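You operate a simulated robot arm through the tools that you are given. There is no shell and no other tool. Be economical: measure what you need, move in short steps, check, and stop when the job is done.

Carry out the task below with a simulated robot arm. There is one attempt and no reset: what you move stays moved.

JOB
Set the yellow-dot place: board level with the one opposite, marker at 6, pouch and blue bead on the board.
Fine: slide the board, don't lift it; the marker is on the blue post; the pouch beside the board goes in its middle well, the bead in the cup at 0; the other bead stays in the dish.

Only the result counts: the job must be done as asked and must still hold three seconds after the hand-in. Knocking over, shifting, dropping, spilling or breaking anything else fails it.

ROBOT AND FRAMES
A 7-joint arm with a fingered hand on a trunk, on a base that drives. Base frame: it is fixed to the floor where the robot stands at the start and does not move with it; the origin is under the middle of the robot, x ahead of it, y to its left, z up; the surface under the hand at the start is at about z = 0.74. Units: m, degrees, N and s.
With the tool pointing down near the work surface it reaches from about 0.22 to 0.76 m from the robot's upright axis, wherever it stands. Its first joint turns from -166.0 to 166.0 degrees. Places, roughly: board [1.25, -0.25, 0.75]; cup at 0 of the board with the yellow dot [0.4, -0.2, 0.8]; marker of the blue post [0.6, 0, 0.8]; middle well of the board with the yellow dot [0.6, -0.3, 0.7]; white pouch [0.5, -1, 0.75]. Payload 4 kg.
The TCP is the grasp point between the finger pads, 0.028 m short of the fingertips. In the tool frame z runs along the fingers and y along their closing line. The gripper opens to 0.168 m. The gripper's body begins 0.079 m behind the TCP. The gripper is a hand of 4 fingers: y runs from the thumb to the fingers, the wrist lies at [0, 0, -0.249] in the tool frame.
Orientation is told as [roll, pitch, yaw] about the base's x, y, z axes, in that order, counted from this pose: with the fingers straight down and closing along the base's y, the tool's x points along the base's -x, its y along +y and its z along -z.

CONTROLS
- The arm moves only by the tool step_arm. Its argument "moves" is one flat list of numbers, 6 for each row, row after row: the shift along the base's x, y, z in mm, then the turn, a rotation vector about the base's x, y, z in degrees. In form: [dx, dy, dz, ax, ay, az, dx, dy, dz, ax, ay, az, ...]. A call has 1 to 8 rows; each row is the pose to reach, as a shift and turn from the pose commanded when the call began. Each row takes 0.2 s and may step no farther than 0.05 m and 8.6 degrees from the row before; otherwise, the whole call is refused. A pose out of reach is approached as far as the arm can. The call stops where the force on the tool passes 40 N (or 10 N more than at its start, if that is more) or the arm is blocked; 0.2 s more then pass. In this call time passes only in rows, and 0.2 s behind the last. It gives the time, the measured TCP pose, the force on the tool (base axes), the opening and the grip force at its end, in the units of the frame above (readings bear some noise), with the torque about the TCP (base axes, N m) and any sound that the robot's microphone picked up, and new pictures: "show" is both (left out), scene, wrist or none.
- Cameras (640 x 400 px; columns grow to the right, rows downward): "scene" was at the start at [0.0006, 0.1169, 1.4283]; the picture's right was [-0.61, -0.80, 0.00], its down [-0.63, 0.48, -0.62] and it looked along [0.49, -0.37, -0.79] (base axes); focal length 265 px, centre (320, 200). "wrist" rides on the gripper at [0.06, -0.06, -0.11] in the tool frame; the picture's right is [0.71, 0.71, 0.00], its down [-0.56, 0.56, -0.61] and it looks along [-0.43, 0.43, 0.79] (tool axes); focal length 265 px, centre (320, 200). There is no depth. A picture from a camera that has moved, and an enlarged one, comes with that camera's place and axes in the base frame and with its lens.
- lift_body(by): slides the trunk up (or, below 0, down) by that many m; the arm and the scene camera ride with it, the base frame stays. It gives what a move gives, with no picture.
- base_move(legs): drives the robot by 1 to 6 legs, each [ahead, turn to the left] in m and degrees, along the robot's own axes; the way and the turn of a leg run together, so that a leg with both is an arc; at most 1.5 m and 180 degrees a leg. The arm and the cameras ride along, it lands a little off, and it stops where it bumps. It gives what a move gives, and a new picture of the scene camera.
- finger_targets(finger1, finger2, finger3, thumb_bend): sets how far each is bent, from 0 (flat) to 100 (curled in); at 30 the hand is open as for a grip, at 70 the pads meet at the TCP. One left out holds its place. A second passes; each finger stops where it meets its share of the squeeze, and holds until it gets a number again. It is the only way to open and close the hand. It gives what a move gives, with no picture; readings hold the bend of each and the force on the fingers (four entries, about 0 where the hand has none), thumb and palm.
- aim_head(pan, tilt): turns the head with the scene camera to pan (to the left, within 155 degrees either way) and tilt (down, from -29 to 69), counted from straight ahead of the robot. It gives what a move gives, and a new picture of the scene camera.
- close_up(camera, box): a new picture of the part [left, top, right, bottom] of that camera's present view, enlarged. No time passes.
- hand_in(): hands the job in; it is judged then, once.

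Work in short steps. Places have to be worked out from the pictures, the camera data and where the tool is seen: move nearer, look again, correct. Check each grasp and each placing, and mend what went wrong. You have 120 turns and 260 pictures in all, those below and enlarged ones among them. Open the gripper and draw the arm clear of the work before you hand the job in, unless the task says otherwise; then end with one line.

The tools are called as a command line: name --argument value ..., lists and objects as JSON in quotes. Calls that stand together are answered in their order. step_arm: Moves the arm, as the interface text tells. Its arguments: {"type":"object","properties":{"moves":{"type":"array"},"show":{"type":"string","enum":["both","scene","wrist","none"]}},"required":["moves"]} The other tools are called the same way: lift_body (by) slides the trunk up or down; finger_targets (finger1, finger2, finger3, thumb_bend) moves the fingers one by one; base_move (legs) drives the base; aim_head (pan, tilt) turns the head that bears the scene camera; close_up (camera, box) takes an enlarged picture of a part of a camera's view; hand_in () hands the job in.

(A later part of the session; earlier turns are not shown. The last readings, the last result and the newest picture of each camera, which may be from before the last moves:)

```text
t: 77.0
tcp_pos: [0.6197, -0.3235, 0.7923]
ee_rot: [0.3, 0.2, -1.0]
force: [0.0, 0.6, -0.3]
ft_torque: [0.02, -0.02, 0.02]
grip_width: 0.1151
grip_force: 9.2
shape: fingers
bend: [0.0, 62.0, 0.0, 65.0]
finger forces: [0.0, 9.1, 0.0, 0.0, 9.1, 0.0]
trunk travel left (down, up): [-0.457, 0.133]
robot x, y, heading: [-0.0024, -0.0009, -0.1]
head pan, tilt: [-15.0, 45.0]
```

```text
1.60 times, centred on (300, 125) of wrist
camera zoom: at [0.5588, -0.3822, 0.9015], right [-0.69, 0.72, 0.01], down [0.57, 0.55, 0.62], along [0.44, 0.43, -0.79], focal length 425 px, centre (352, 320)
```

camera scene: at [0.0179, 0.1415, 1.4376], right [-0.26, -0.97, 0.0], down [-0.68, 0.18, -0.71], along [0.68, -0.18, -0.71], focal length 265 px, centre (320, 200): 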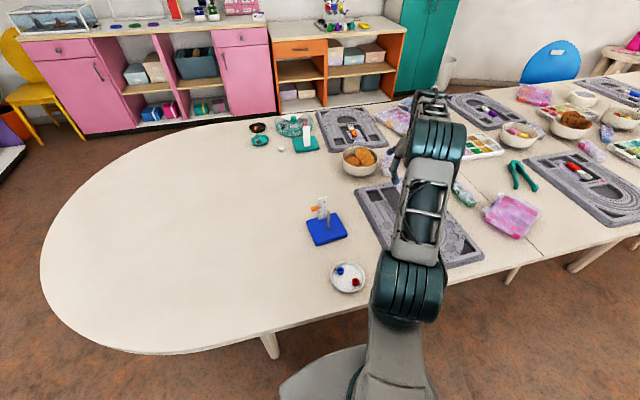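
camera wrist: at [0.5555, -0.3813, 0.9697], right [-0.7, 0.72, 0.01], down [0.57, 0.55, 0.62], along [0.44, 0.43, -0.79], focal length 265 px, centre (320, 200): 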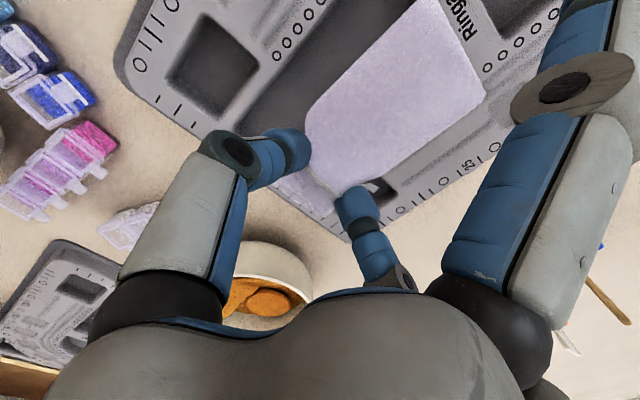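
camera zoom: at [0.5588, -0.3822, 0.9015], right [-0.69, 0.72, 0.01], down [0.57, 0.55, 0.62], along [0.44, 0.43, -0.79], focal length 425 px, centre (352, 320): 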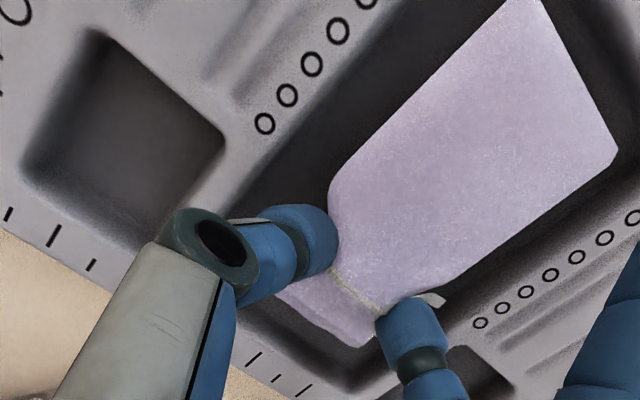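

Still no contact; lower 6 mm more, then open slightly to release.

step_arm --moves '[0, 0, -3, 0, 0, 0, 0, 0, -6, 0, 0, 0]' --show "none"

finger_targets --finger2 56 --thumb_bend 56

close_up --camera "wrist" --box '[100, 0, 500, 250]'

```text
t: 77.6
tcp_pos: [0.6182, -0.3237, 0.786]
ee_rot: [0.1, 0.3, -0.9]
force: [0.3, -0.5, 0.4]
ft_torque: [0.0, 0.04, 0.03]
grip_width: 0.1154
grip_force: 9.3
shape: fingers
bend: [0.0, 62.0, 0.0, 65.0]
finger forces: [0.0, 9.1, 0.1, 0.0, 9.1, 0.0]
trunk travel left (down, up): [-0.457, 0.133]
robot x, y, heading: [-0.001, -0.0026, -0.1]
head pan, tilt: [-15.0, 45.0]
```

```text
t: 78.6
tcp_pos: [0.6193, -0.3235, 0.7864]
ee_rot: [0.3, 0.3, -1.0]
force: [-0.5, 0.1, 0.4]
ft_torque: [0.01, 0.04, 0.01]
grip_width: 0.1198
grip_force: 0.0
shape: fingers
bend: [0.0, 56.0, 0.0, 56.0]
finger forces: [0.1, 0.1, 0.1, 0.0, 0.1, 0.0]
trunk travel left (down, up): [-0.457, 0.133]
robot x, y, heading: [-0.0031, -0.0043, -0.3]
head pan, tilt: [-15.0, 45.0]
```

```text
1.60 times, centred on (300, 125) of wrist
camera zoom: at [0.5578, -0.3831, 0.896], right [-0.69, 0.72, 0.01], down [0.57, 0.55, 0.62], along [0.44, 0.43, -0.79], focal length 425 px, centre (352, 320)
```

zoom: 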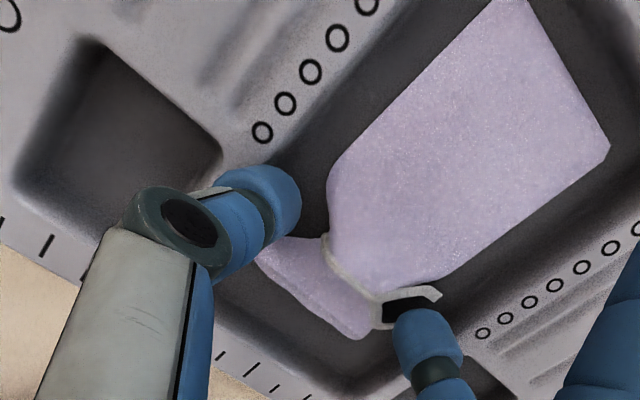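

Pouch is lying in the well, fingers free of it. Lift straight up, then back the base 0.10 m for the dish work.

step_arm --moves '[0, 0, 10, 0, 0, 0, 0, 0, 30, 0, 0, 0, 0, 0, 75, 0, 0, 0, 0, 0, 120, 0, 0, 0, 0, 0, 165, 0, 0, 0]' --show "wrist"

base_move --legs '[[-0.1, 0]]'

```text
t: 79.8
tcp_pos: [0.6243, -0.3219, 0.9525]
ee_rot: [0.4, 0.2, -0.9]
force: [-0.3, 0.6, -0.7]
ft_torque: [0.0, -0.02, 0.01]
grip_width: 0.1203
grip_force: 0.0
shape: fingers
bend: [0.0, 56.0, 0.0, 56.0]
finger forces: [0.0, 0.0, 0.1, 0.0, 0.0, 0.1]
trunk travel left (down, up): [-0.457, 0.133]
robot x, y, heading: [-0.0006, 0.0011, 0.1]
head pan, tilt: [-15.0, 45.0]
camera wrist: at [0.563, -0.3819, 1.063], right [-0.7, 0.72, 0.01], down [0.57, 0.55, 0.61], along [0.44, 0.43, -0.79], focal length 265 px, centre (320, 200)
```

wrist: 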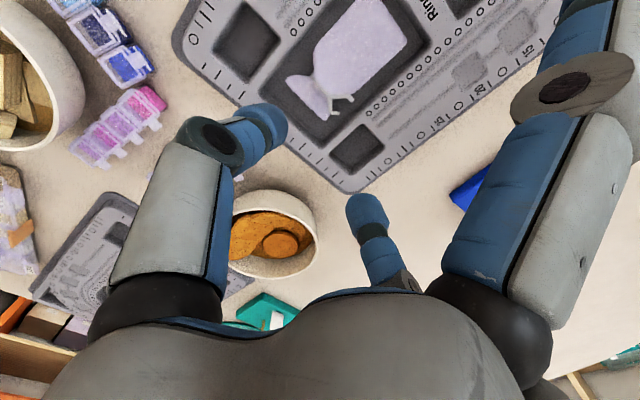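

```text
t: 81.0
tcp_pos: [0.5242, -0.3254, 0.9526]
ee_rot: [0.2, 0.1, -1.1]
force: [0.1, -0.3, -0.1]
ft_torque: [0.01, 0.01, 0.0]
grip_width: 0.1199
grip_force: 0.0
shape: fingers
bend: [0.0, 56.0, 0.0, 56.0]
finger forces: [0.0, 0.0, 0.1, 0.0, 0.1, 0.0]
trunk travel left (down, up): [-0.457, 0.133]
robot x, y, heading: [-0.0999, -0.0031, -0.0]
head pan, tilt: [-15.0, 45.0]
camera scene: at [-0.0809, 0.1416, 1.4376], right [-0.26, -0.96, 0.0], down [-0.68, 0.19, -0.71], along [0.68, -0.19, -0.71], focal length 265 px, centre (320, 200)
```

scene: 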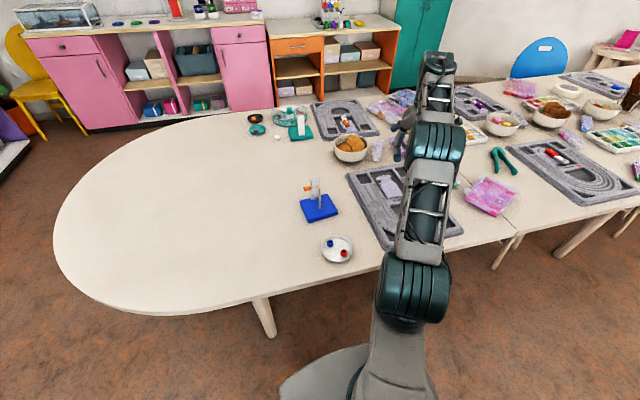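

Pouch sits in the middle well. Now I move above the dish with the hand turned to +40° so the fingers close tangentially on the blue bead.

step_arm --moves '[-18, 38, 0, 0, 0, 5, -36, 76, 0, 0, 0, 10, -54, 114, 0, 0, 0, 15, -72, 152, 0, 0, 0, 20, -90, 190, 0, 0, 0, 26, -108, 229, 0, 0, 0, 31, -126, 267, 0, 0, 0, 36, -144, 305, 0, 0, 0, 41]' --show "none"

finger_targets --finger2 60 --thumb_bend 60

step_arm --moves '[0, 0, -35, 0, 0, 0, 0, 0, -70, 0, 0, 0]' --show "wrist"

close_up --camera "scene" --box '[280, 160, 390, 270]'

```text
t: 82.8
tcp_pos: [0.3809, -0.0178, 0.9547]
ee_rot: [0.2, 0.1, 39.9]
force: [0.8, -0.3, -0.5]
ft_torque: [-0.01, -0.01, 0.0]
grip_width: 0.1197
grip_force: 0.1
shape: fingers
bend: [0.0, 56.0, 0.0, 56.0]
finger forces: [0.1, 0.0, 0.0, 0.0, 0.0, 0.0]
trunk travel left (down, up): [-0.457, 0.133]
robot x, y, heading: [-0.0996, -0.0034, -0.2]
head pan, tilt: [-15.0, 45.0]
```

```text
t: 83.8
tcp_pos: [0.3807, -0.0192, 0.9548]
ee_rot: [0.2, 0.3, 39.8]
force: [0.0, 0.2, -1.1]
ft_torque: [0.02, -0.04, -0.01]
grip_width: 0.1175
grip_force: 0.1
shape: fingers
bend: [0.0, 60.0, 0.0, 60.0]
finger forces: [0.0, 0.0, 0.1, 0.0, 0.0, 0.1]
trunk travel left (down, up): [-0.457, 0.133]
robot x, y, heading: [-0.1017, -0.0011, -0.2]
head pan, tilt: [-15.0, 45.0]
```

```text
t: 84.4
tcp_pos: [0.3791, -0.0181, 0.8845]
ee_rot: [0.2, 0.3, 39.8]
force: [-0.8, 0.4, 1.0]
ft_torque: [-0.01, -0.01, 0.02]
grip_width: 0.1175
grip_force: 0.1
shape: fingers
bend: [0.0, 60.0, 0.0, 60.0]
finger forces: [0.0, 0.1, 0.1, 0.0, 0.0, 0.0]
trunk travel left (down, up): [-0.457, 0.133]
robot x, y, heading: [-0.1013, 0.0001, -0.1]
head pan, tilt: [-15.0, 45.0]
camera wrist: at [0.3719, -0.1034, 0.995], right [-1.0, 0.09, 0.01], down [0.07, 0.78, 0.62], along [0.05, 0.61, -0.79], focal length 265 px, centre (320, 200)
```

wrist: 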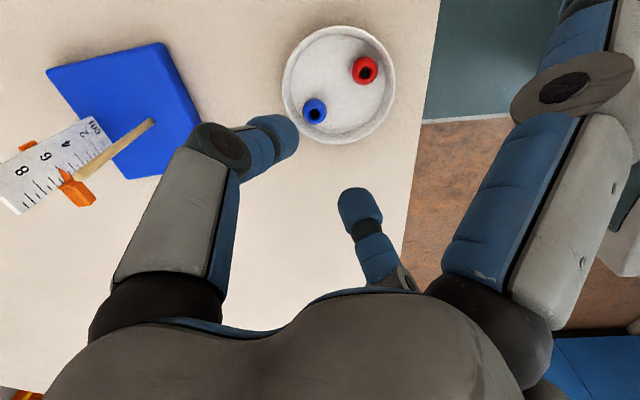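

```text
3.64 times, centred on (335, 215) of scene
camera zoom: at [-0.0805, 0.1417, 1.4376], right [-0.26, -0.96, 0.0], down [-0.68, 0.19, -0.71], along [0.68, -0.19, -0.71], focal length 965 px, centre (266, 146)
```

zoom: 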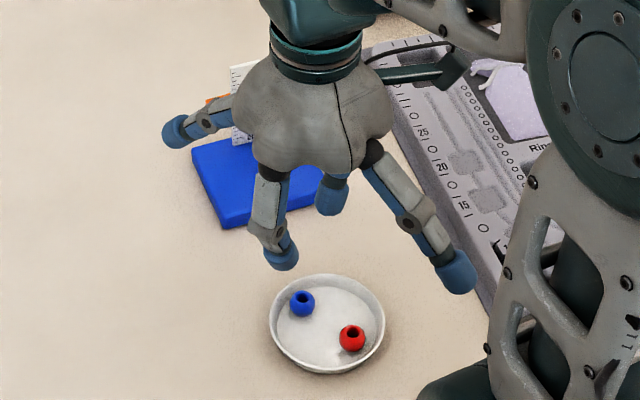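

Blue bead ≈(0.385,-0.020), dish centre ≈(0.361,-0.042). I aim 8 mm inward of the bead (0.379,-0.0255), narrow the fingers a bit, and descend above the rim.

finger_targets --finger2 62 --thumb_bend 62

step_arm --moves '[0, -7, -30, 0, 0, 0, 0, -7, -60, 0, 0, 0, 0, -7, -78, 0, 0, 0]' --show "wrist"

close_up --camera "wrist" --box '[200, 40, 440, 230]'

close_up --camera "scene" --box '[280, 180, 390, 280]'

```text
t: 85.4
tcp_pos: [0.3786, -0.0185, 0.8858]
ee_rot: [0.3, 0.3, 40.0]
force: [0.4, -0.6, 0.0]
ft_torque: [0.01, 0.02, -0.01]
grip_width: 0.1165
grip_force: 0.1
shape: fingers
bend: [0.0, 62.0, 0.0, 62.0]
finger forces: [0.0, 0.0, 0.0, 0.0, 0.1, 0.0]
trunk travel left (down, up): [-0.457, 0.133]
robot x, y, heading: [-0.1005, -0.0049, 0.0]
head pan, tilt: [-15.0, 45.0]
```

```text
t: 86.2
tcp_pos: [0.3809, -0.0261, 0.8069]
ee_rot: [0.2, 0.2, 39.9]
force: [0.2, -0.2, 0.0]
ft_torque: [0.0, 0.01, -0.02]
grip_width: 0.1165
grip_force: 0.1
shape: fingers
bend: [0.0, 62.0, 0.0, 62.0]
finger forces: [0.0, 0.1, 0.1, 0.1, 0.1, 0.0]
trunk travel left (down, up): [-0.457, 0.133]
robot x, y, heading: [-0.1019, -0.0076, -0.4]
head pan, tilt: [-15.0, 45.0]
camera wrist: at [0.3732, -0.1107, 0.9161], right [-1.0, 0.09, 0.0], down [0.07, 0.78, 0.62], along [0.05, 0.61, -0.79], focal length 265 px, centre (320, 200)
```

wrist: 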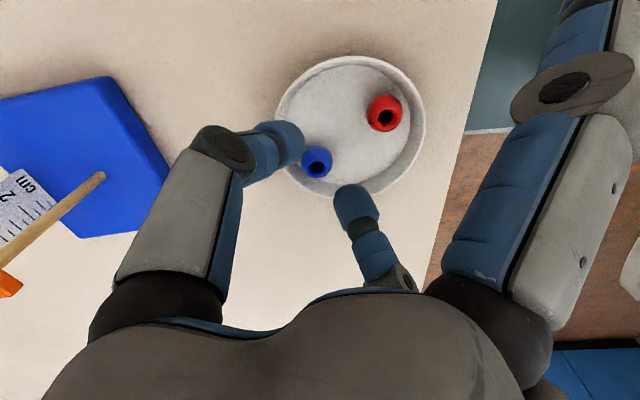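

```text
2.11 times, centred on (320, 135) of wrist
camera zoom: at [0.3732, -0.1107, 0.9161], right [-1.0, 0.09, 0.0], down [0.07, 0.78, 0.62], along [0.05, 0.61, -0.79], focal length 559 px, centre (320, 337)
```

zoom: 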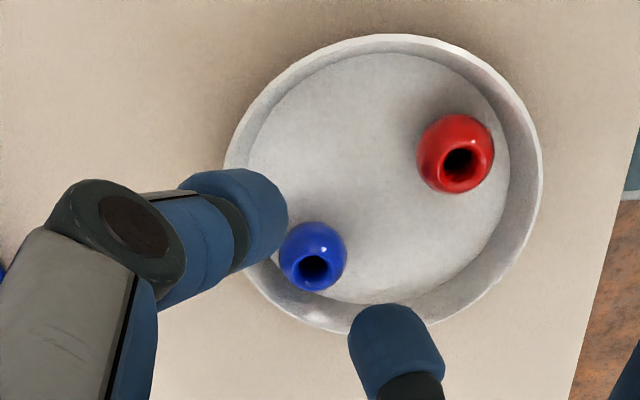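

```text
4.00 times, centred on (335, 230) of scene
camera zoom: at [-0.0805, 0.1418, 1.4375], right [-0.26, -0.96, 0.0], down [-0.68, 0.19, -0.71], along [0.68, -0.19, -0.71], focal length 1062 px, centre (260, 80)
```

zoom: 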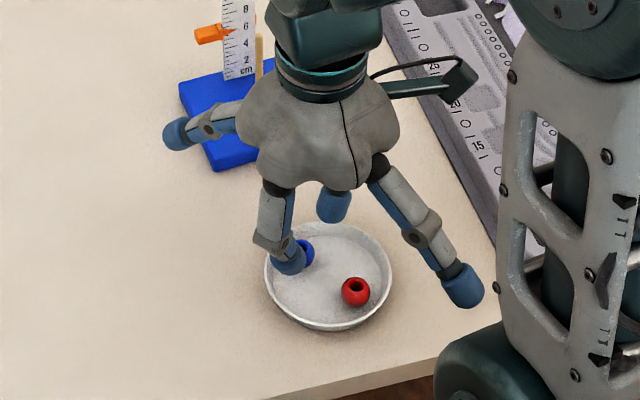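

Bead at ≈(0.384,-0.0195) close to the wall. I turn 8° more to be truly tangential, narrow slightly, and descend in small steps watching force.

finger_targets --finger2 63 --thumb_bend 63

step_arm --moves '[-1, 0, -5, 0, 0, 7, -1, 0, -12, 0, 0, 7, -1, 0, -17, 0, 0, 7]' --show "none"

close_up --camera "wrist" --box '[200, 40, 440, 230]'

close_up --camera "scene" --box '[295, 200, 375, 270]'

```text
t: 87.2
tcp_pos: [0.38, -0.0252, 0.807]
ee_rot: [0.2, 0.2, 39.8]
force: [0.0, 0.3, -0.5]
ft_torque: [0.01, -0.02, -0.02]
grip_width: 0.1159
grip_force: 0.0
shape: fingers
bend: [0.0, 63.0, 0.0, 63.0]
finger forces: [0.1, 0.0, 0.0, 0.0, 0.1, 0.1]
trunk travel left (down, up): [-0.457, 0.133]
robot x, y, heading: [-0.0972, -0.0019, -0.3]
head pan, tilt: [-15.0, 45.0]
```

```text
t: 88.0
tcp_pos: [0.3797, -0.0266, 0.7886]
ee_rot: [0.2, 0.2, 46.9]
force: [0.1, -0.9, -0.3]
ft_torque: [0.02, -0.03, 0.04]
grip_width: 0.1161
grip_force: 0.0
shape: fingers
bend: [0.0, 63.0, 0.0, 63.0]
finger forces: [0.0, 0.0, 0.1, 0.1, 0.1, 0.1]
trunk travel left (down, up): [-0.457, 0.133]
robot x, y, heading: [-0.101, -0.0035, -0.5]
head pan, tilt: [-15.0, 45.0]
```

```text
2.11 times, centred on (320, 135) of wrist
camera zoom: at [0.3823, -0.1112, 0.8987], right [-1.0, -0.03, 0.0], down [-0.02, 0.79, 0.62], along [-0.02, 0.61, -0.79], focal length 559 px, centre (320, 337)
```

zoom: 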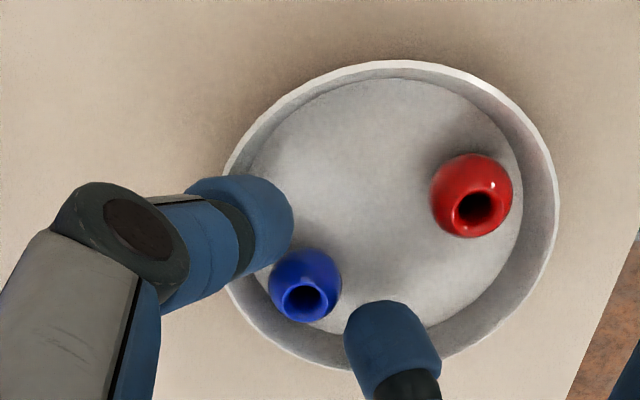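

```text
5.71 times, centred on (335, 235) of scene
camera zoom: at [-0.0805, 0.1418, 1.4375], right [-0.26, -0.96, 0.0], down [-0.68, 0.19, -0.71], along [0.68, -0.19, -0.71], focal length 1517 px, centre (234, 0)
```

zoom: 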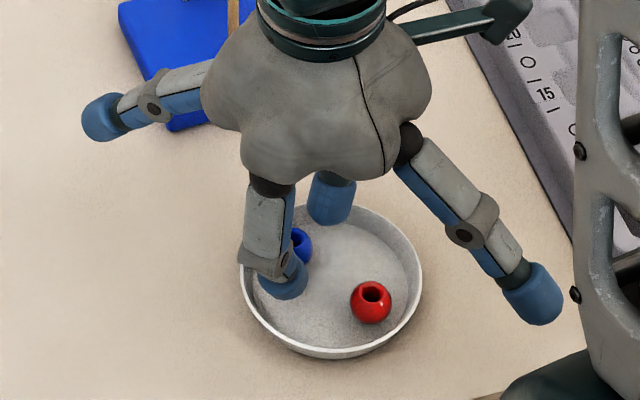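

Aim is tangentially centred within ~1 mm, 8 mm inward. I nudge +2 mm y, lower 7 mm and close.

step_arm --moves '[0, 2, -3, 0, 0, 0, 0, 2, -5, 0, 0, 0, 0, 2, -8, 0, 0, 0]' --show "none"

finger_targets --finger2 70 --thumb_bend 70

close_up --camera "wrist" --box '[200, 40, 440, 230]'

```text
t: 88.8
tcp_pos: [0.3782, -0.0236, 0.7808]
ee_rot: [0.2, 0.1, 46.9]
force: [-0.6, 0.5, -0.1]
ft_torque: [0.04, -0.02, -0.01]
grip_width: 0.1156
grip_force: 0.1
shape: fingers
bend: [0.0, 63.0, 0.0, 63.0]
finger forces: [0.0, 0.1, 0.0, 0.0, 0.6, 0.1]
trunk travel left (down, up): [-0.457, 0.133]
robot x, y, heading: [-0.1047, -0.0032, -0.2]
head pan, tilt: [-15.0, 45.0]
```

```text
t: 89.8
tcp_pos: [0.3805, -0.024, 0.7809]
ee_rot: [0.1, 0.2, 46.9]
force: [0.2, 0.2, -0.3]
ft_torque: [0.01, -0.01, 0.0]
grip_width: 0.1132
grip_force: 0.3
shape: fingers
bend: [0.0, 69.0, 0.0, 70.0]
finger forces: [0.0, 0.3, 0.1, 0.0, 0.3, 0.0]
trunk travel left (down, up): [-0.457, 0.133]
robot x, y, heading: [-0.1001, -0.0003, -0.4]
head pan, tilt: [-15.0, 45.0]
```

```text
2.11 times, centred on (320, 135) of wrist
camera zoom: at [0.3825, -0.1089, 0.891], right [-1.0, -0.03, 0.01], down [-0.02, 0.79, 0.62], along [-0.02, 0.61, -0.79], focal length 559 px, centre (320, 337)
```

zoom: 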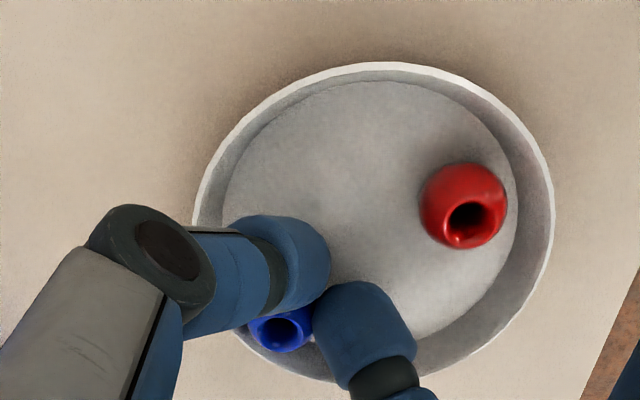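

The bead was squeezed outward against the wall, and the dish moved a few mm. I open nothing yet; raise 30 mm and look again.

step_arm --moves '[0, 0, 15, 0, 0, 0, 0, 0, 30, 0, 0, 0]' --show "none"

close_up --camera "wrist" --box '[200, 40, 440, 230]'

close_up --camera "scene" --box '[295, 200, 375, 270]'

```text
t: 90.4
tcp_pos: [0.381, -0.0236, 0.8117]
ee_rot: [0.2, 0.2, 46.8]
force: [0.3, -0.6, 0.5]
ft_torque: [-0.01, -0.02, 0.01]
grip_width: 0.1132
grip_force: 0.0
shape: fingers
bend: [0.0, 70.0, 0.0, 70.0]
finger forces: [0.0, 0.0, 0.0, 0.0, 0.0, 0.0]
trunk travel left (down, up): [-0.457, 0.133]
robot x, y, heading: [-0.101, -0.0038, -0.2]
head pan, tilt: [-15.0, 45.0]
```

```text
2.11 times, centred on (320, 135) of wrist
camera zoom: at [0.384, -0.1091, 0.9209], right [-1.0, -0.03, 0.0], down [-0.02, 0.79, 0.62], along [-0.02, 0.61, -0.79], focal length 559 px, centre (320, 337)
```

zoom: 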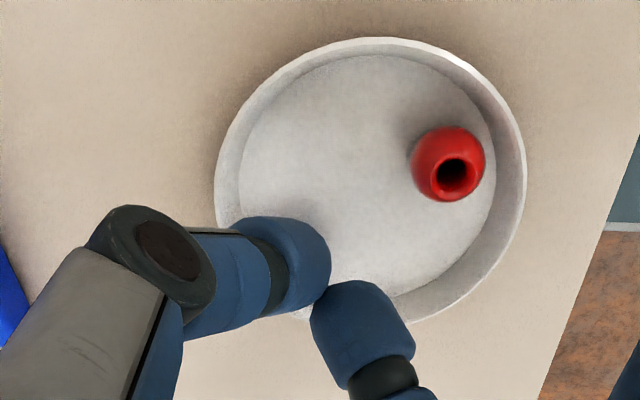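

```text
5.71 times, centred on (335, 235) of scene
camera zoom: at [-0.0806, 0.1417, 1.4375], right [-0.26, -0.96, 0.0], down [-0.68, 0.19, -0.71], along [0.68, -0.19, -0.71], focal length 1517 px, centre (234, 0)
```

zoom: 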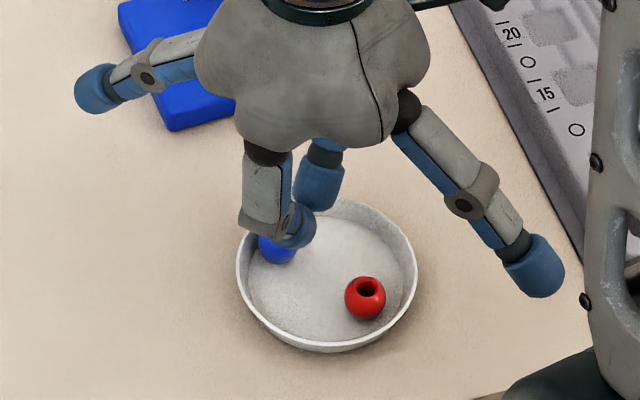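

finger_targets --finger2 56 --thumb_bend 56

close_up --camera "wrist" --box '[200, 40, 440, 230]'

```text
t: 91.4
tcp_pos: [0.3809, -0.0239, 0.8114]
ee_rot: [0.2, 0.2, 46.9]
force: [-0.1, -0.2, -0.2]
ft_torque: [0.0, 0.04, 0.01]
grip_width: 0.1197
grip_force: 0.1
shape: fingers
bend: [0.0, 56.0, 0.0, 56.0]
finger forces: [0.1, 0.0, 0.0, 0.0, 0.1, 0.1]
trunk travel left (down, up): [-0.457, 0.133]
robot x, y, heading: [-0.1008, -0.0027, -0.2]
head pan, tilt: [-15.0, 45.0]
```

```text
2.11 times, centred on (320, 135) of wrist
camera zoom: at [0.3841, -0.1091, 0.9207], right [-1.0, -0.03, 0.01], down [-0.02, 0.79, 0.62], along [-0.02, 0.61, -0.79], focal length 559 px, centre (320, 337)
```

zoom: 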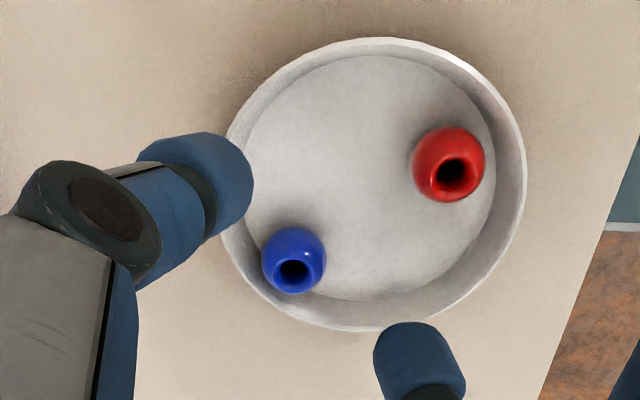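

Bead ≈(0.390,-0.014), touching the outer wall; dish centre ≈(0.366,-0.043). I'll close the tips, touch the bead from its outer-top side and roll it inward.

finger_targets --finger2 70 --thumb_bend 70

step_arm --moves '[8, 9, 0, 0, 0, 0, 15, 18, 0, 0, 0, 0, 15, 18, -8, 0, 0, 0, 15, 18, -14, 0, 0, 0, 15, 18, -17, 0, 0, 0]' --show "none"

close_up --camera "scene" --box '[295, 200, 375, 270]'

close_up --camera "wrist" --box '[200, 40, 440, 230]'

```text
t: 92.4
tcp_pos: [0.3805, -0.024, 0.8103]
ee_rot: [0.2, 0.2, 46.8]
force: [-0.7, 0.2, 1.2]
ft_torque: [0.01, 0.01, 0.02]
grip_width: 0.1133
grip_force: 0.2
shape: fingers
bend: [0.0, 70.0, 0.0, 70.0]
finger forces: [0.0, 0.0, 0.1, 0.0, 0.0, 0.0]
trunk travel left (down, up): [-0.457, 0.133]
robot x, y, heading: [-0.1021, -0.0031, -0.2]
head pan, tilt: [-15.0, 45.0]
```

```text
t: 93.6
tcp_pos: [0.3952, -0.0071, 0.7929]
ee_rot: [0.2, 0.1, 46.8]
force: [-0.1, 0.4, 0.7]
ft_torque: [-0.01, 0.03, 0.02]
grip_width: 0.1133
grip_force: 0.0
shape: fingers
bend: [0.0, 70.0, 0.0, 70.0]
finger forces: [0.1, 0.1, 0.0, 0.0, 0.0, 0.0]
trunk travel left (down, up): [-0.457, 0.133]
robot x, y, heading: [-0.0993, -0.0026, -0.0]
head pan, tilt: [-15.0, 45.0]
```

```text
5.71 times, centred on (335, 235) of scene
camera zoom: at [-0.0805, 0.1417, 1.4375], right [-0.26, -0.96, 0.0], down [-0.68, 0.19, -0.71], along [0.68, -0.19, -0.71], focal length 1517 px, centre (234, 0)
```

zoom: 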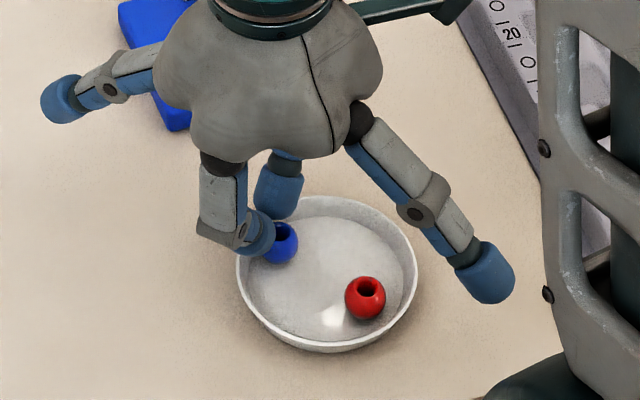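

```text
2.11 times, centred on (320, 135) of wrist
camera zoom: at [0.3979, -0.0914, 0.9024], right [-1.0, -0.03, 0.0], down [-0.02, 0.79, 0.62], along [-0.02, 0.61, -0.79], focal length 559 px, centre (320, 337)
```

zoom: 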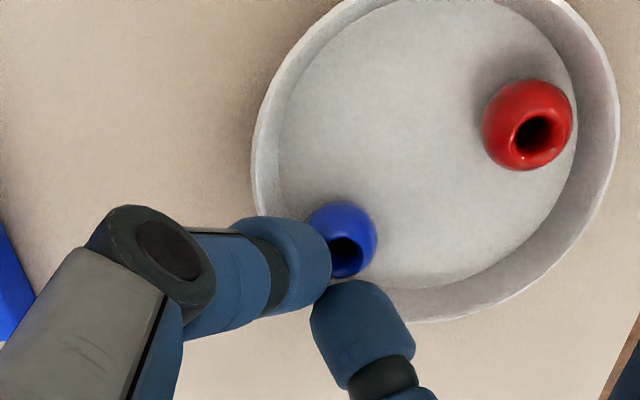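

Tips sit just outside the bead. Lower 3 mm and sweep inward 15 mm.

step_arm --moves '[0, 0, -3, 0, 0, 0, -3, -4, -3, 0, 0, 0, -6, -8, -3, 0, 0, 0, -10, -12, -3, 0, 0, 0]' --show "none"

close_up --camera "wrist" --box '[200, 40, 440, 230]'

close_up --camera "scene" --box '[295, 200, 375, 270]'

```text
t: 94.6
tcp_pos: [0.3855, -0.0191, 0.7903]
ee_rot: [0.2, 0.3, 46.8]
force: [0.9, 0.1, 0.0]
ft_torque: [-0.02, 0.01, 0.03]
grip_width: 0.1131
grip_force: 0.9
shape: fingers
bend: [0.0, 70.0, 0.0, 70.0]
finger forces: [0.1, 0.4, 0.0, 0.0, 0.8, 0.1]
trunk travel left (down, up): [-0.457, 0.133]
robot x, y, heading: [-0.0972, -0.0001, -0.2]
head pan, tilt: [-15.0, 45.0]
```

```text
2.11 times, centred on (320, 135) of wrist
camera zoom: at [0.3873, -0.1042, 0.8993], right [-1.0, -0.03, 0.0], down [-0.02, 0.79, 0.62], along [-0.02, 0.61, -0.79], focal length 559 px, centre (320, 337)
```

zoom: 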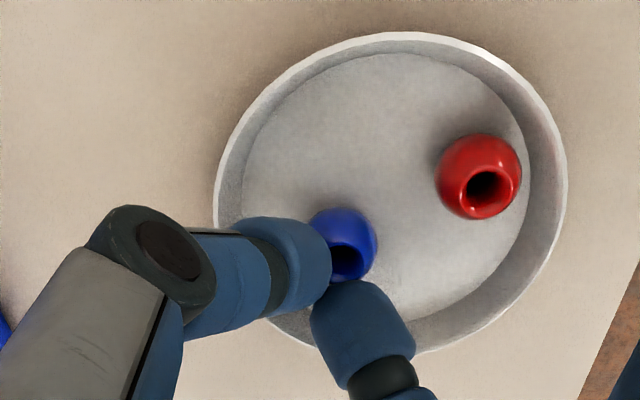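

```text
5.71 times, centred on (335, 235) of scene
camera zoom: at [-0.0806, 0.1418, 1.4375], right [-0.26, -0.96, 0.0], down [-0.68, 0.19, -0.71], along [0.68, -0.19, -0.71], focal length 1517 px, centre (234, 0)
```

zoom: 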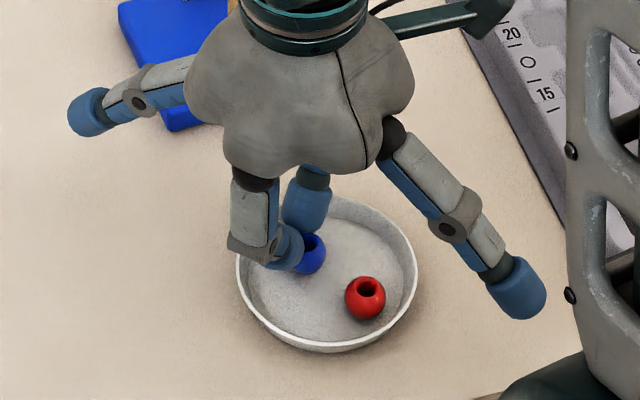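

The bead rolled inward (~20 mm from dish centre). Push 5 mm more, then raise and open.

step_arm --moves '[-3, -4, 0, 0, 0, 0, -3, -4, 8, 0, 0, 0, -3, -4, 20, 0, 0, 0]' --show "none"

finger_targets --finger2 60 --thumb_bend 60

close_up --camera "wrist" --box '[200, 40, 440, 230]'

```text
t: 95.4
tcp_pos: [0.3813, -0.0232, 0.8091]
ee_rot: [0.2, 0.2, 46.9]
force: [-0.6, -0.1, -0.1]
ft_torque: [-0.01, 0.03, -0.03]
grip_width: 0.113
grip_force: 0.1
shape: fingers
bend: [0.0, 70.0, 0.0, 70.0]
finger forces: [0.0, 0.0, 0.0, 0.0, 0.1, 0.0]
trunk travel left (down, up): [-0.457, 0.133]
robot x, y, heading: [-0.1022, -0.0025, -0.3]
head pan, tilt: [-15.0, 45.0]
```

```text
t: 96.4
tcp_pos: [0.3821, -0.0218, 0.8092]
ee_rot: [0.2, 0.1, 46.9]
force: [-0.1, 0.3, 0.1]
ft_torque: [0.01, 0.0, 0.0]
grip_width: 0.1175
grip_force: 0.0
shape: fingers
bend: [0.0, 60.0, 0.0, 60.0]
finger forces: [0.0, 0.1, 0.0, 0.1, 0.1, 0.1]
trunk travel left (down, up): [-0.457, 0.133]
robot x, y, heading: [-0.1023, -0.0016, -0.2]
head pan, tilt: [-15.0, 45.0]
```

```text
2.11 times, centred on (320, 135) of wrist
camera zoom: at [0.3859, -0.107, 0.9194], right [-1.0, -0.03, 0.01], down [-0.02, 0.79, 0.62], along [-0.02, 0.61, -0.79], focal length 559 px, centre (320, 337)
```

zoom: 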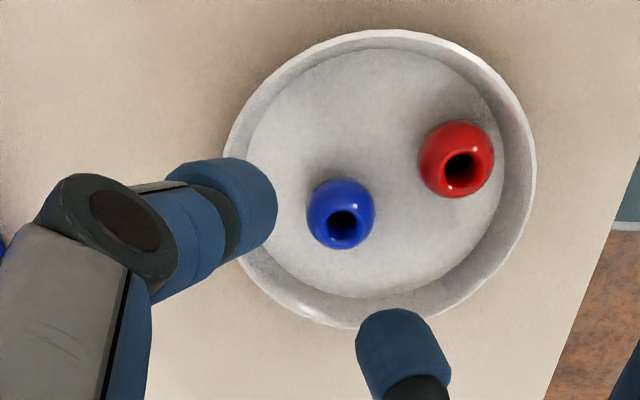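

Bead is at ≈(0.377,-0.029), well off the wall. I centre over it and descend to grasp height.

finger_targets --finger2 62 --thumb_bend 62

step_arm --moves '[-6, -8, -5, 0, 0, 0, -6, -8, -15, 0, 0, 0, -6, -8, -22, 0, 0, 0]' --show "none"

close_up --camera "wrist" --box '[200, 40, 440, 230]'

```text
t: 97.4
tcp_pos: [0.3829, -0.0216, 0.8099]
ee_rot: [0.1, 0.3, 46.9]
force: [-0.8, -0.5, -0.3]
ft_torque: [0.0, 0.0, -0.04]
grip_width: 0.1163
grip_force: 0.2
shape: fingers
bend: [0.0, 62.0, 0.0, 62.0]
finger forces: [0.1, 0.0, 0.0, 0.0, 0.0, 0.0]
trunk travel left (down, up): [-0.457, 0.133]
robot x, y, heading: [-0.0994, -0.0038, -0.1]
head pan, tilt: [-15.0, 45.0]
```

```text
t: 98.2
tcp_pos: [0.3771, -0.0321, 0.7879]
ee_rot: [0.2, 0.1, 46.9]
force: [0.0, 0.6, -0.3]
ft_torque: [0.01, -0.02, 0.0]
grip_width: 0.1164
grip_force: 0.1
shape: fingers
bend: [0.0, 62.0, 0.0, 62.0]
finger forces: [0.0, 0.0, 0.1, 0.1, 0.0, 0.0]
trunk travel left (down, up): [-0.457, 0.133]
robot x, y, heading: [-0.0994, -0.003, -0.2]
head pan, tilt: [-15.0, 45.0]
```

```text
2.11 times, centred on (320, 135) of wrist
camera zoom: at [0.3794, -0.1166, 0.8978], right [-1.0, -0.03, 0.0], down [-0.02, 0.79, 0.62], along [-0.02, 0.61, -0.79], focal length 559 px, centre (320, 337)
```

zoom: 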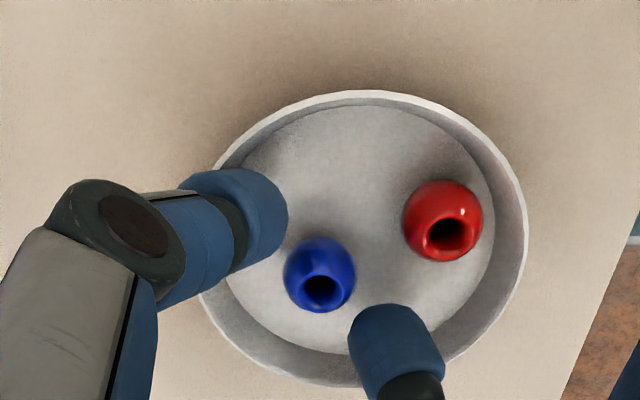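

Perfectly centred. Lower 7 mm and close.

step_arm --moves '[0, 1, -4, 0, 0, 0, 0, 1, -8, 0, 0, 0]' --show "none"

finger_targets --finger2 70 --thumb_bend 70

close_up --camera "wrist" --box '[200, 40, 440, 230]'

```text
t: 98.8
tcp_pos: [0.3771, -0.0294, 0.7804]
ee_rot: [0.2, 0.2, 46.9]
force: [-0.1, -0.4, 0.3]
ft_torque: [-0.01, 0.0, 0.03]
grip_width: 0.1162
grip_force: 0.2
shape: fingers
bend: [0.0, 62.0, 0.0, 62.0]
finger forces: [0.0, 0.0, 0.1, 0.0, 0.4, 0.0]
trunk travel left (down, up): [-0.457, 0.133]
robot x, y, heading: [-0.0942, -0.0041, -0.3]
head pan, tilt: [-15.0, 45.0]
```

```text
t: 99.8
tcp_pos: [0.3767, -0.0313, 0.7792]
ee_rot: [0.3, 0.2, 46.9]
force: [-0.1, -0.7, 1.6]
ft_torque: [-0.04, 0.01, 0.0]
grip_width: 0.1145
grip_force: 6.1
shape: fingers
bend: [0.0, 65.0, 0.0, 66.0]
finger forces: [0.0, 5.9, 0.0, 0.0, 5.9, 0.1]
trunk travel left (down, up): [-0.457, 0.133]
robot x, y, heading: [-0.1018, -0.0024, -0.2]
head pan, tilt: [-15.0, 45.0]
```

```text
2.11 times, centred on (320, 135) of wrist
camera zoom: at [0.3798, -0.1151, 0.8893], right [-1.0, -0.03, 0.0], down [-0.02, 0.79, 0.62], along [-0.02, 0.61, -0.79], focal length 559 px, centre (320, 337)
```

zoom: 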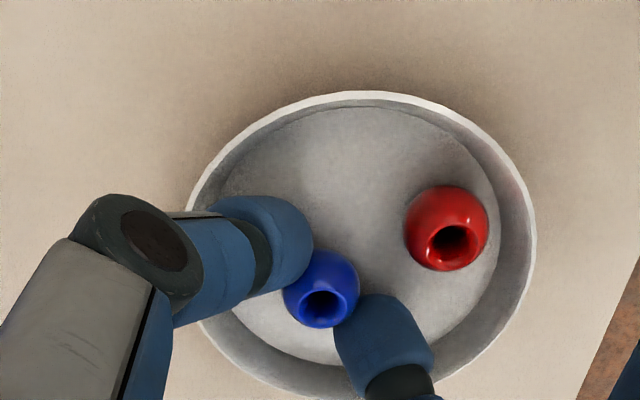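

Bead gripped at 5.9 N on both sides. Lift and check it stays held.

step_arm --moves '[0, 0, 8, 0, 0, 0, 0, 0, 20, 0, 0, 0, 0, 0, 50, 0, 0, 0, 0, 0, 90, 0, 0, 0]' --show "none"

close_up --camera "wrist" --box '[200, 0, 440, 230]'

```text
t: 100.8
tcp_pos: [0.3771, -0.0291, 0.8678]
ee_rot: [0.1, 0.2, 47.0]
force: [0.4, 0.3, -0.2]
ft_torque: [-0.02, 0.04, 0.01]
grip_width: 0.1147
grip_force: 5.7
shape: fingers
bend: [0.0, 65.0, 0.0, 66.0]
finger forces: [0.0, 5.8, 0.0, 0.1, 5.6, 0.0]
trunk travel left (down, up): [-0.457, 0.133]
robot x, y, heading: [-0.1007, -0.0004, -0.1]
head pan, tilt: [-15.0, 45.0]
```

```text
1.74 times, centred on (320, 115) of wrist
camera zoom: at [0.3798, -0.115, 0.9782], right [-1.0, -0.03, 0.01], down [-0.02, 0.79, 0.62], along [-0.02, 0.61, -0.79], focal length 462 px, centre (320, 348)
```

zoom: 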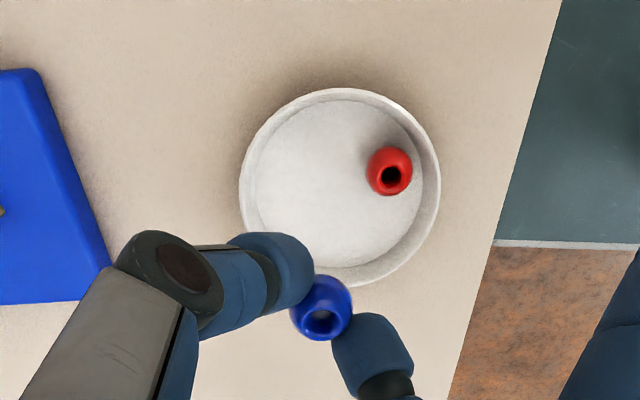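

Bead secure. Carry it above the board's cup at 0 (≈(0.357,-0.316)), turning back to yaw 0.

step_arm --moves '[0, -20, 30, 0, 0, -5.9, 0, -55, 50, 0, 0, -11.8, 0, -95, 50, 0, 0, -17.7, 0, -135, 50, 0, 0, -23.6, 0, -175, 50, 0, 0, -29.5, 0, -215, 50, 0, 0, -35.4, -10, -255, 50, 0, 0, -41.3, -20, -286, 50, 0, 0, -47]' --show "wrist"

close_up --camera "wrist" --box '[190, 0, 450, 230]'

```text
t: 102.6
tcp_pos: [0.358, -0.3193, 0.9195]
ee_rot: [0.4, 0.2, -0.1]
force: [0.2, 0.2, -0.2]
ft_torque: [0.01, -0.02, 0.01]
grip_width: 0.1146
grip_force: 5.7
shape: fingers
bend: [0.0, 65.0, 0.0, 66.0]
finger forces: [0.0, 5.8, 0.0, 0.0, 5.6, 0.1]
trunk travel left (down, up): [-0.457, 0.133]
robot x, y, heading: [-0.1016, -0.0059, -0.4]
head pan, tilt: [-15.0, 45.0]
camera wrist: at [0.2967, -0.3789, 1.0284], right [-0.7, 0.71, 0.01], down [0.56, 0.55, 0.62], along [0.43, 0.44, -0.79], focal length 265 px, centre (320, 200)
```

wrist: 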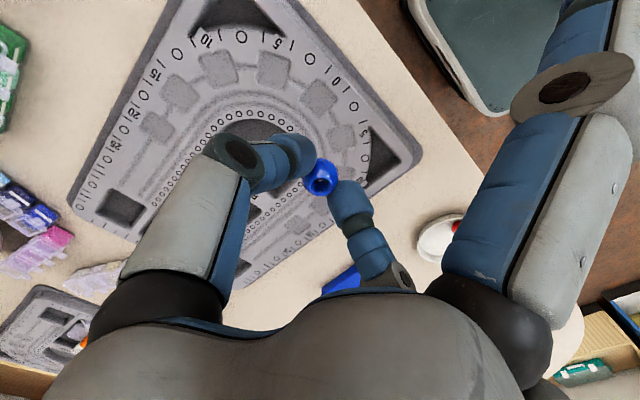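

```text
1.74 times, centred on (320, 115) of wrist
camera zoom: at [0.2967, -0.3789, 1.0284], right [-0.7, 0.71, 0.01], down [0.56, 0.55, 0.62], along [0.43, 0.44, -0.79], focal length 462 px, centre (320, 348)
```

zoom: 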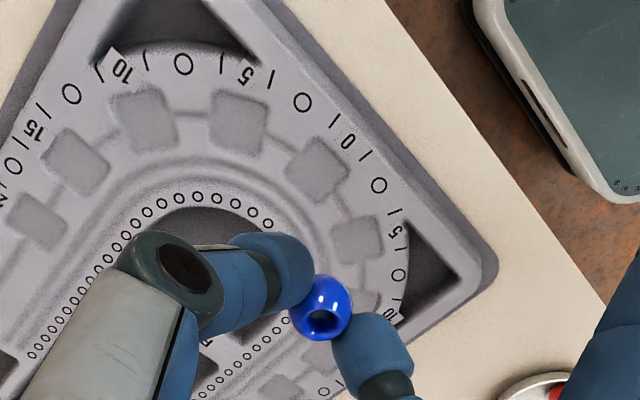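

Cup at 0 ≈(0.3555,-0.3228). Shift slightly and descend to 0.82 to check.

step_arm --moves '[-2, -3, -35, 0, 0, 0, -2, -3, -70, 0, 0, 0, -2, -3, -98, 0, 0, 0]' --show "none"

close_up --camera "wrist" --box '[220, 70, 420, 230]'

close_up --camera "scene" --box '[360, 180, 480, 280]'

```text
t: 103.4
tcp_pos: [0.3553, -0.3188, 0.8186]
ee_rot: [0.2, 0.1, -0.3]
force: [0.5, -1.0, -0.8]
ft_torque: [-0.05, 0.02, -0.01]
grip_width: 0.1144
grip_force: 5.7
shape: fingers
bend: [0.0, 65.0, 0.0, 66.0]
finger forces: [0.0, 5.8, 0.0, 0.0, 5.6, 0.1]
trunk travel left (down, up): [-0.457, 0.133]
robot x, y, heading: [-0.0994, -0.0016, -0.4]
head pan, tilt: [-15.0, 45.0]
```

```text
2.50 times, centred on (320, 150) of wrist
camera zoom: at [0.2942, -0.379, 0.9288], right [-0.7, 0.71, 0.0], down [0.56, 0.55, 0.62], along [0.43, 0.44, -0.79], focal length 664 px, centre (320, 325)
```

zoom: 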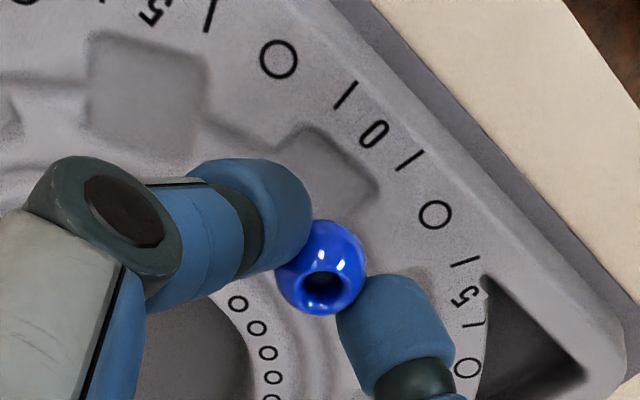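

```text
4.00 times, centred on (420, 230) of scene
camera zoom: at [-0.0804, 0.1416, 1.4376], right [-0.26, -0.96, 0.0], down [-0.68, 0.19, -0.71], along [0.68, -0.19, -0.71], focal length 1062 px, centre (-80, 80)
```

zoom: 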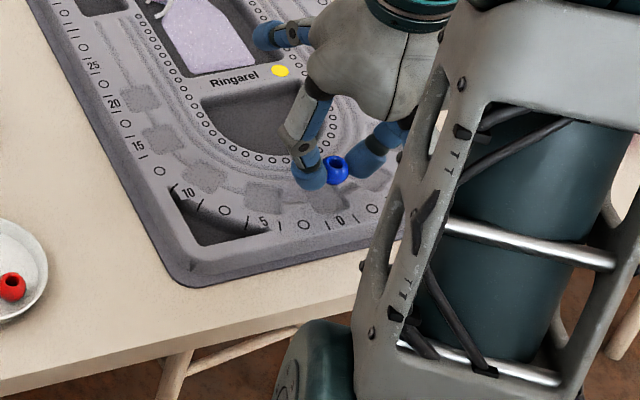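

Nearly above the cup. Nudge (-1,-1.5) mm, lower to 0.797 and look again.

step_arm --moves '[-1, -2, -12, 0, 0, 0, -1, -2, -21, 0, 0, 0]' --show "none"

close_up --camera "wrist" --box '[220, 70, 420, 230]'

close_up --camera "scene" --box '[410, 200, 470, 250]'

```text
t: 104.0
tcp_pos: [0.3527, -0.3208, 0.7994]
ee_rot: [0.2, 0.1, -0.2]
force: [-0.6, -0.1, 0.2]
ft_torque: [0.01, -0.03, -0.02]
grip_width: 0.1144
grip_force: 6.1
shape: fingers
bend: [0.0, 65.0, 0.0, 66.0]
finger forces: [0.1, 5.9, 0.0, 0.0, 5.6, 0.1]
trunk travel left (down, up): [-0.457, 0.133]
robot x, y, heading: [-0.1001, 0.0006, -0.5]
head pan, tilt: [-15.0, 45.0]
```

```text
2.50 times, centred on (320, 150) of wrist
camera zoom: at [0.2921, -0.381, 0.9093], right [-0.71, 0.71, 0.0], down [0.56, 0.55, 0.62], along [0.43, 0.44, -0.79], focal length 664 px, centre (320, 325)
```

zoom: 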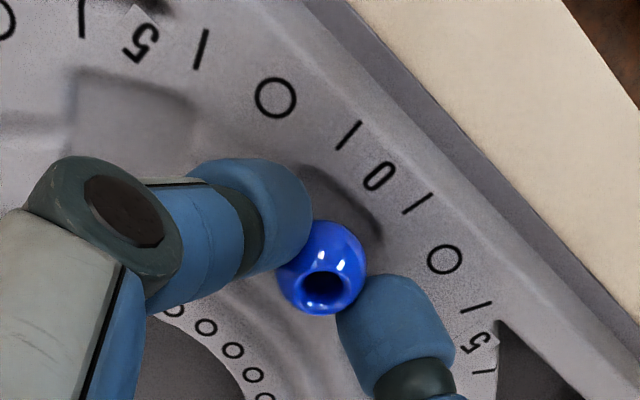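

```text
8.00 times, centred on (440, 225) of scene
camera zoom: at [-0.0805, 0.1415, 1.4376], right [-0.26, -0.96, 0.0], down [-0.68, 0.19, -0.71], along [0.68, -0.19, -0.71], focal length 2123 px, centre (-640, 0)
```

zoom: 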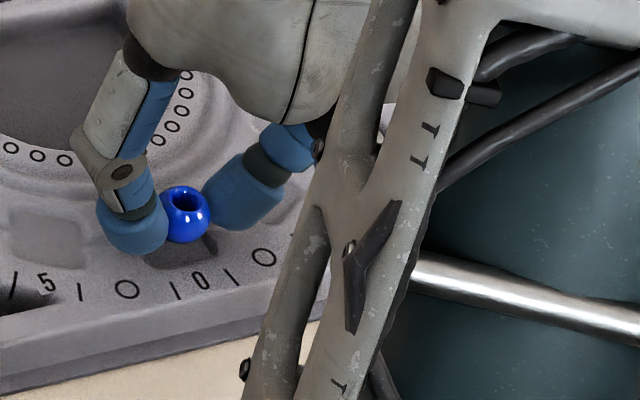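

Cup's centre looks ≈4 mm ahead and 2 mm to -y of the bead. I correct and lower 8 mm.

step_arm --moves '[4, -2, 0, 0, 0, 0, 4, -2, -5, 0, 0, 0, 4, -2, -8, 0, 0, 0]' --show "none"

close_up --camera "wrist" --box '[220, 70, 420, 230]'

close_up --camera "scene" --box '[410, 200, 470, 250]'

```text
t: 104.8
tcp_pos: [0.3569, -0.3231, 0.7926]
ee_rot: [0.1, 0.3, -0.2]
force: [0.7, -0.6, -0.4]
ft_torque: [0.0, 0.01, 0.01]
grip_width: 0.1142
grip_force: 5.5
shape: fingers
bend: [0.0, 65.0, 0.0, 66.0]
finger forces: [0.0, 5.8, 0.1, 0.1, 5.6, 0.0]
trunk travel left (down, up): [-0.457, 0.133]
robot x, y, heading: [-0.0987, -0.0001, -0.2]
head pan, tilt: [-15.0, 45.0]
```

```text
2.50 times, centred on (320, 150) of wrist
camera zoom: at [0.2967, -0.3828, 0.9023], right [-0.71, 0.71, 0.01], down [0.56, 0.55, 0.62], along [0.43, 0.44, -0.79], focal length 664 px, centre (320, 325)
```

zoom: 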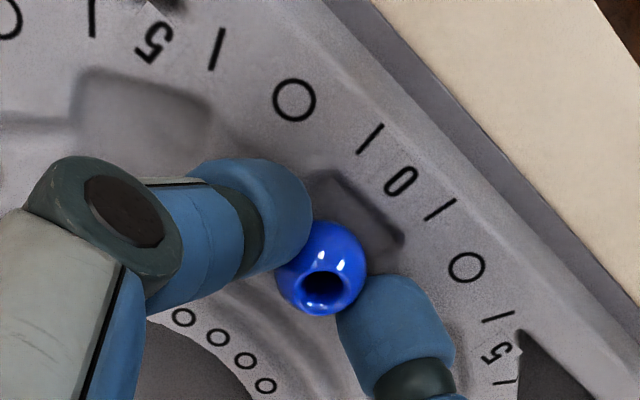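

```text
8.00 times, centred on (440, 225) of scene
camera zoom: at [-0.0805, 0.1416, 1.4375], right [-0.26, -0.96, 0.0], down [-0.68, 0.19, -0.71], along [0.68, -0.19, -0.71], focal length 2123 px, centre (-640, 0)
```

zoom: 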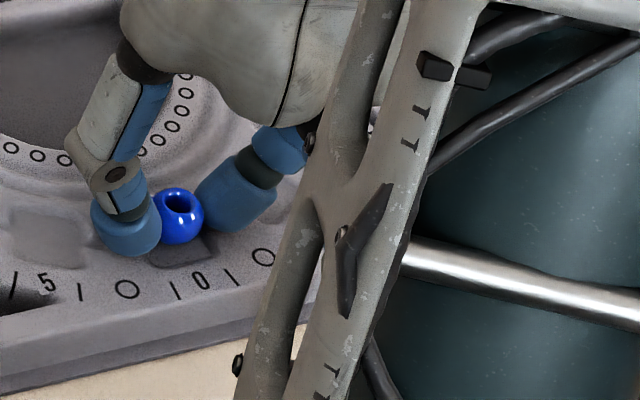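

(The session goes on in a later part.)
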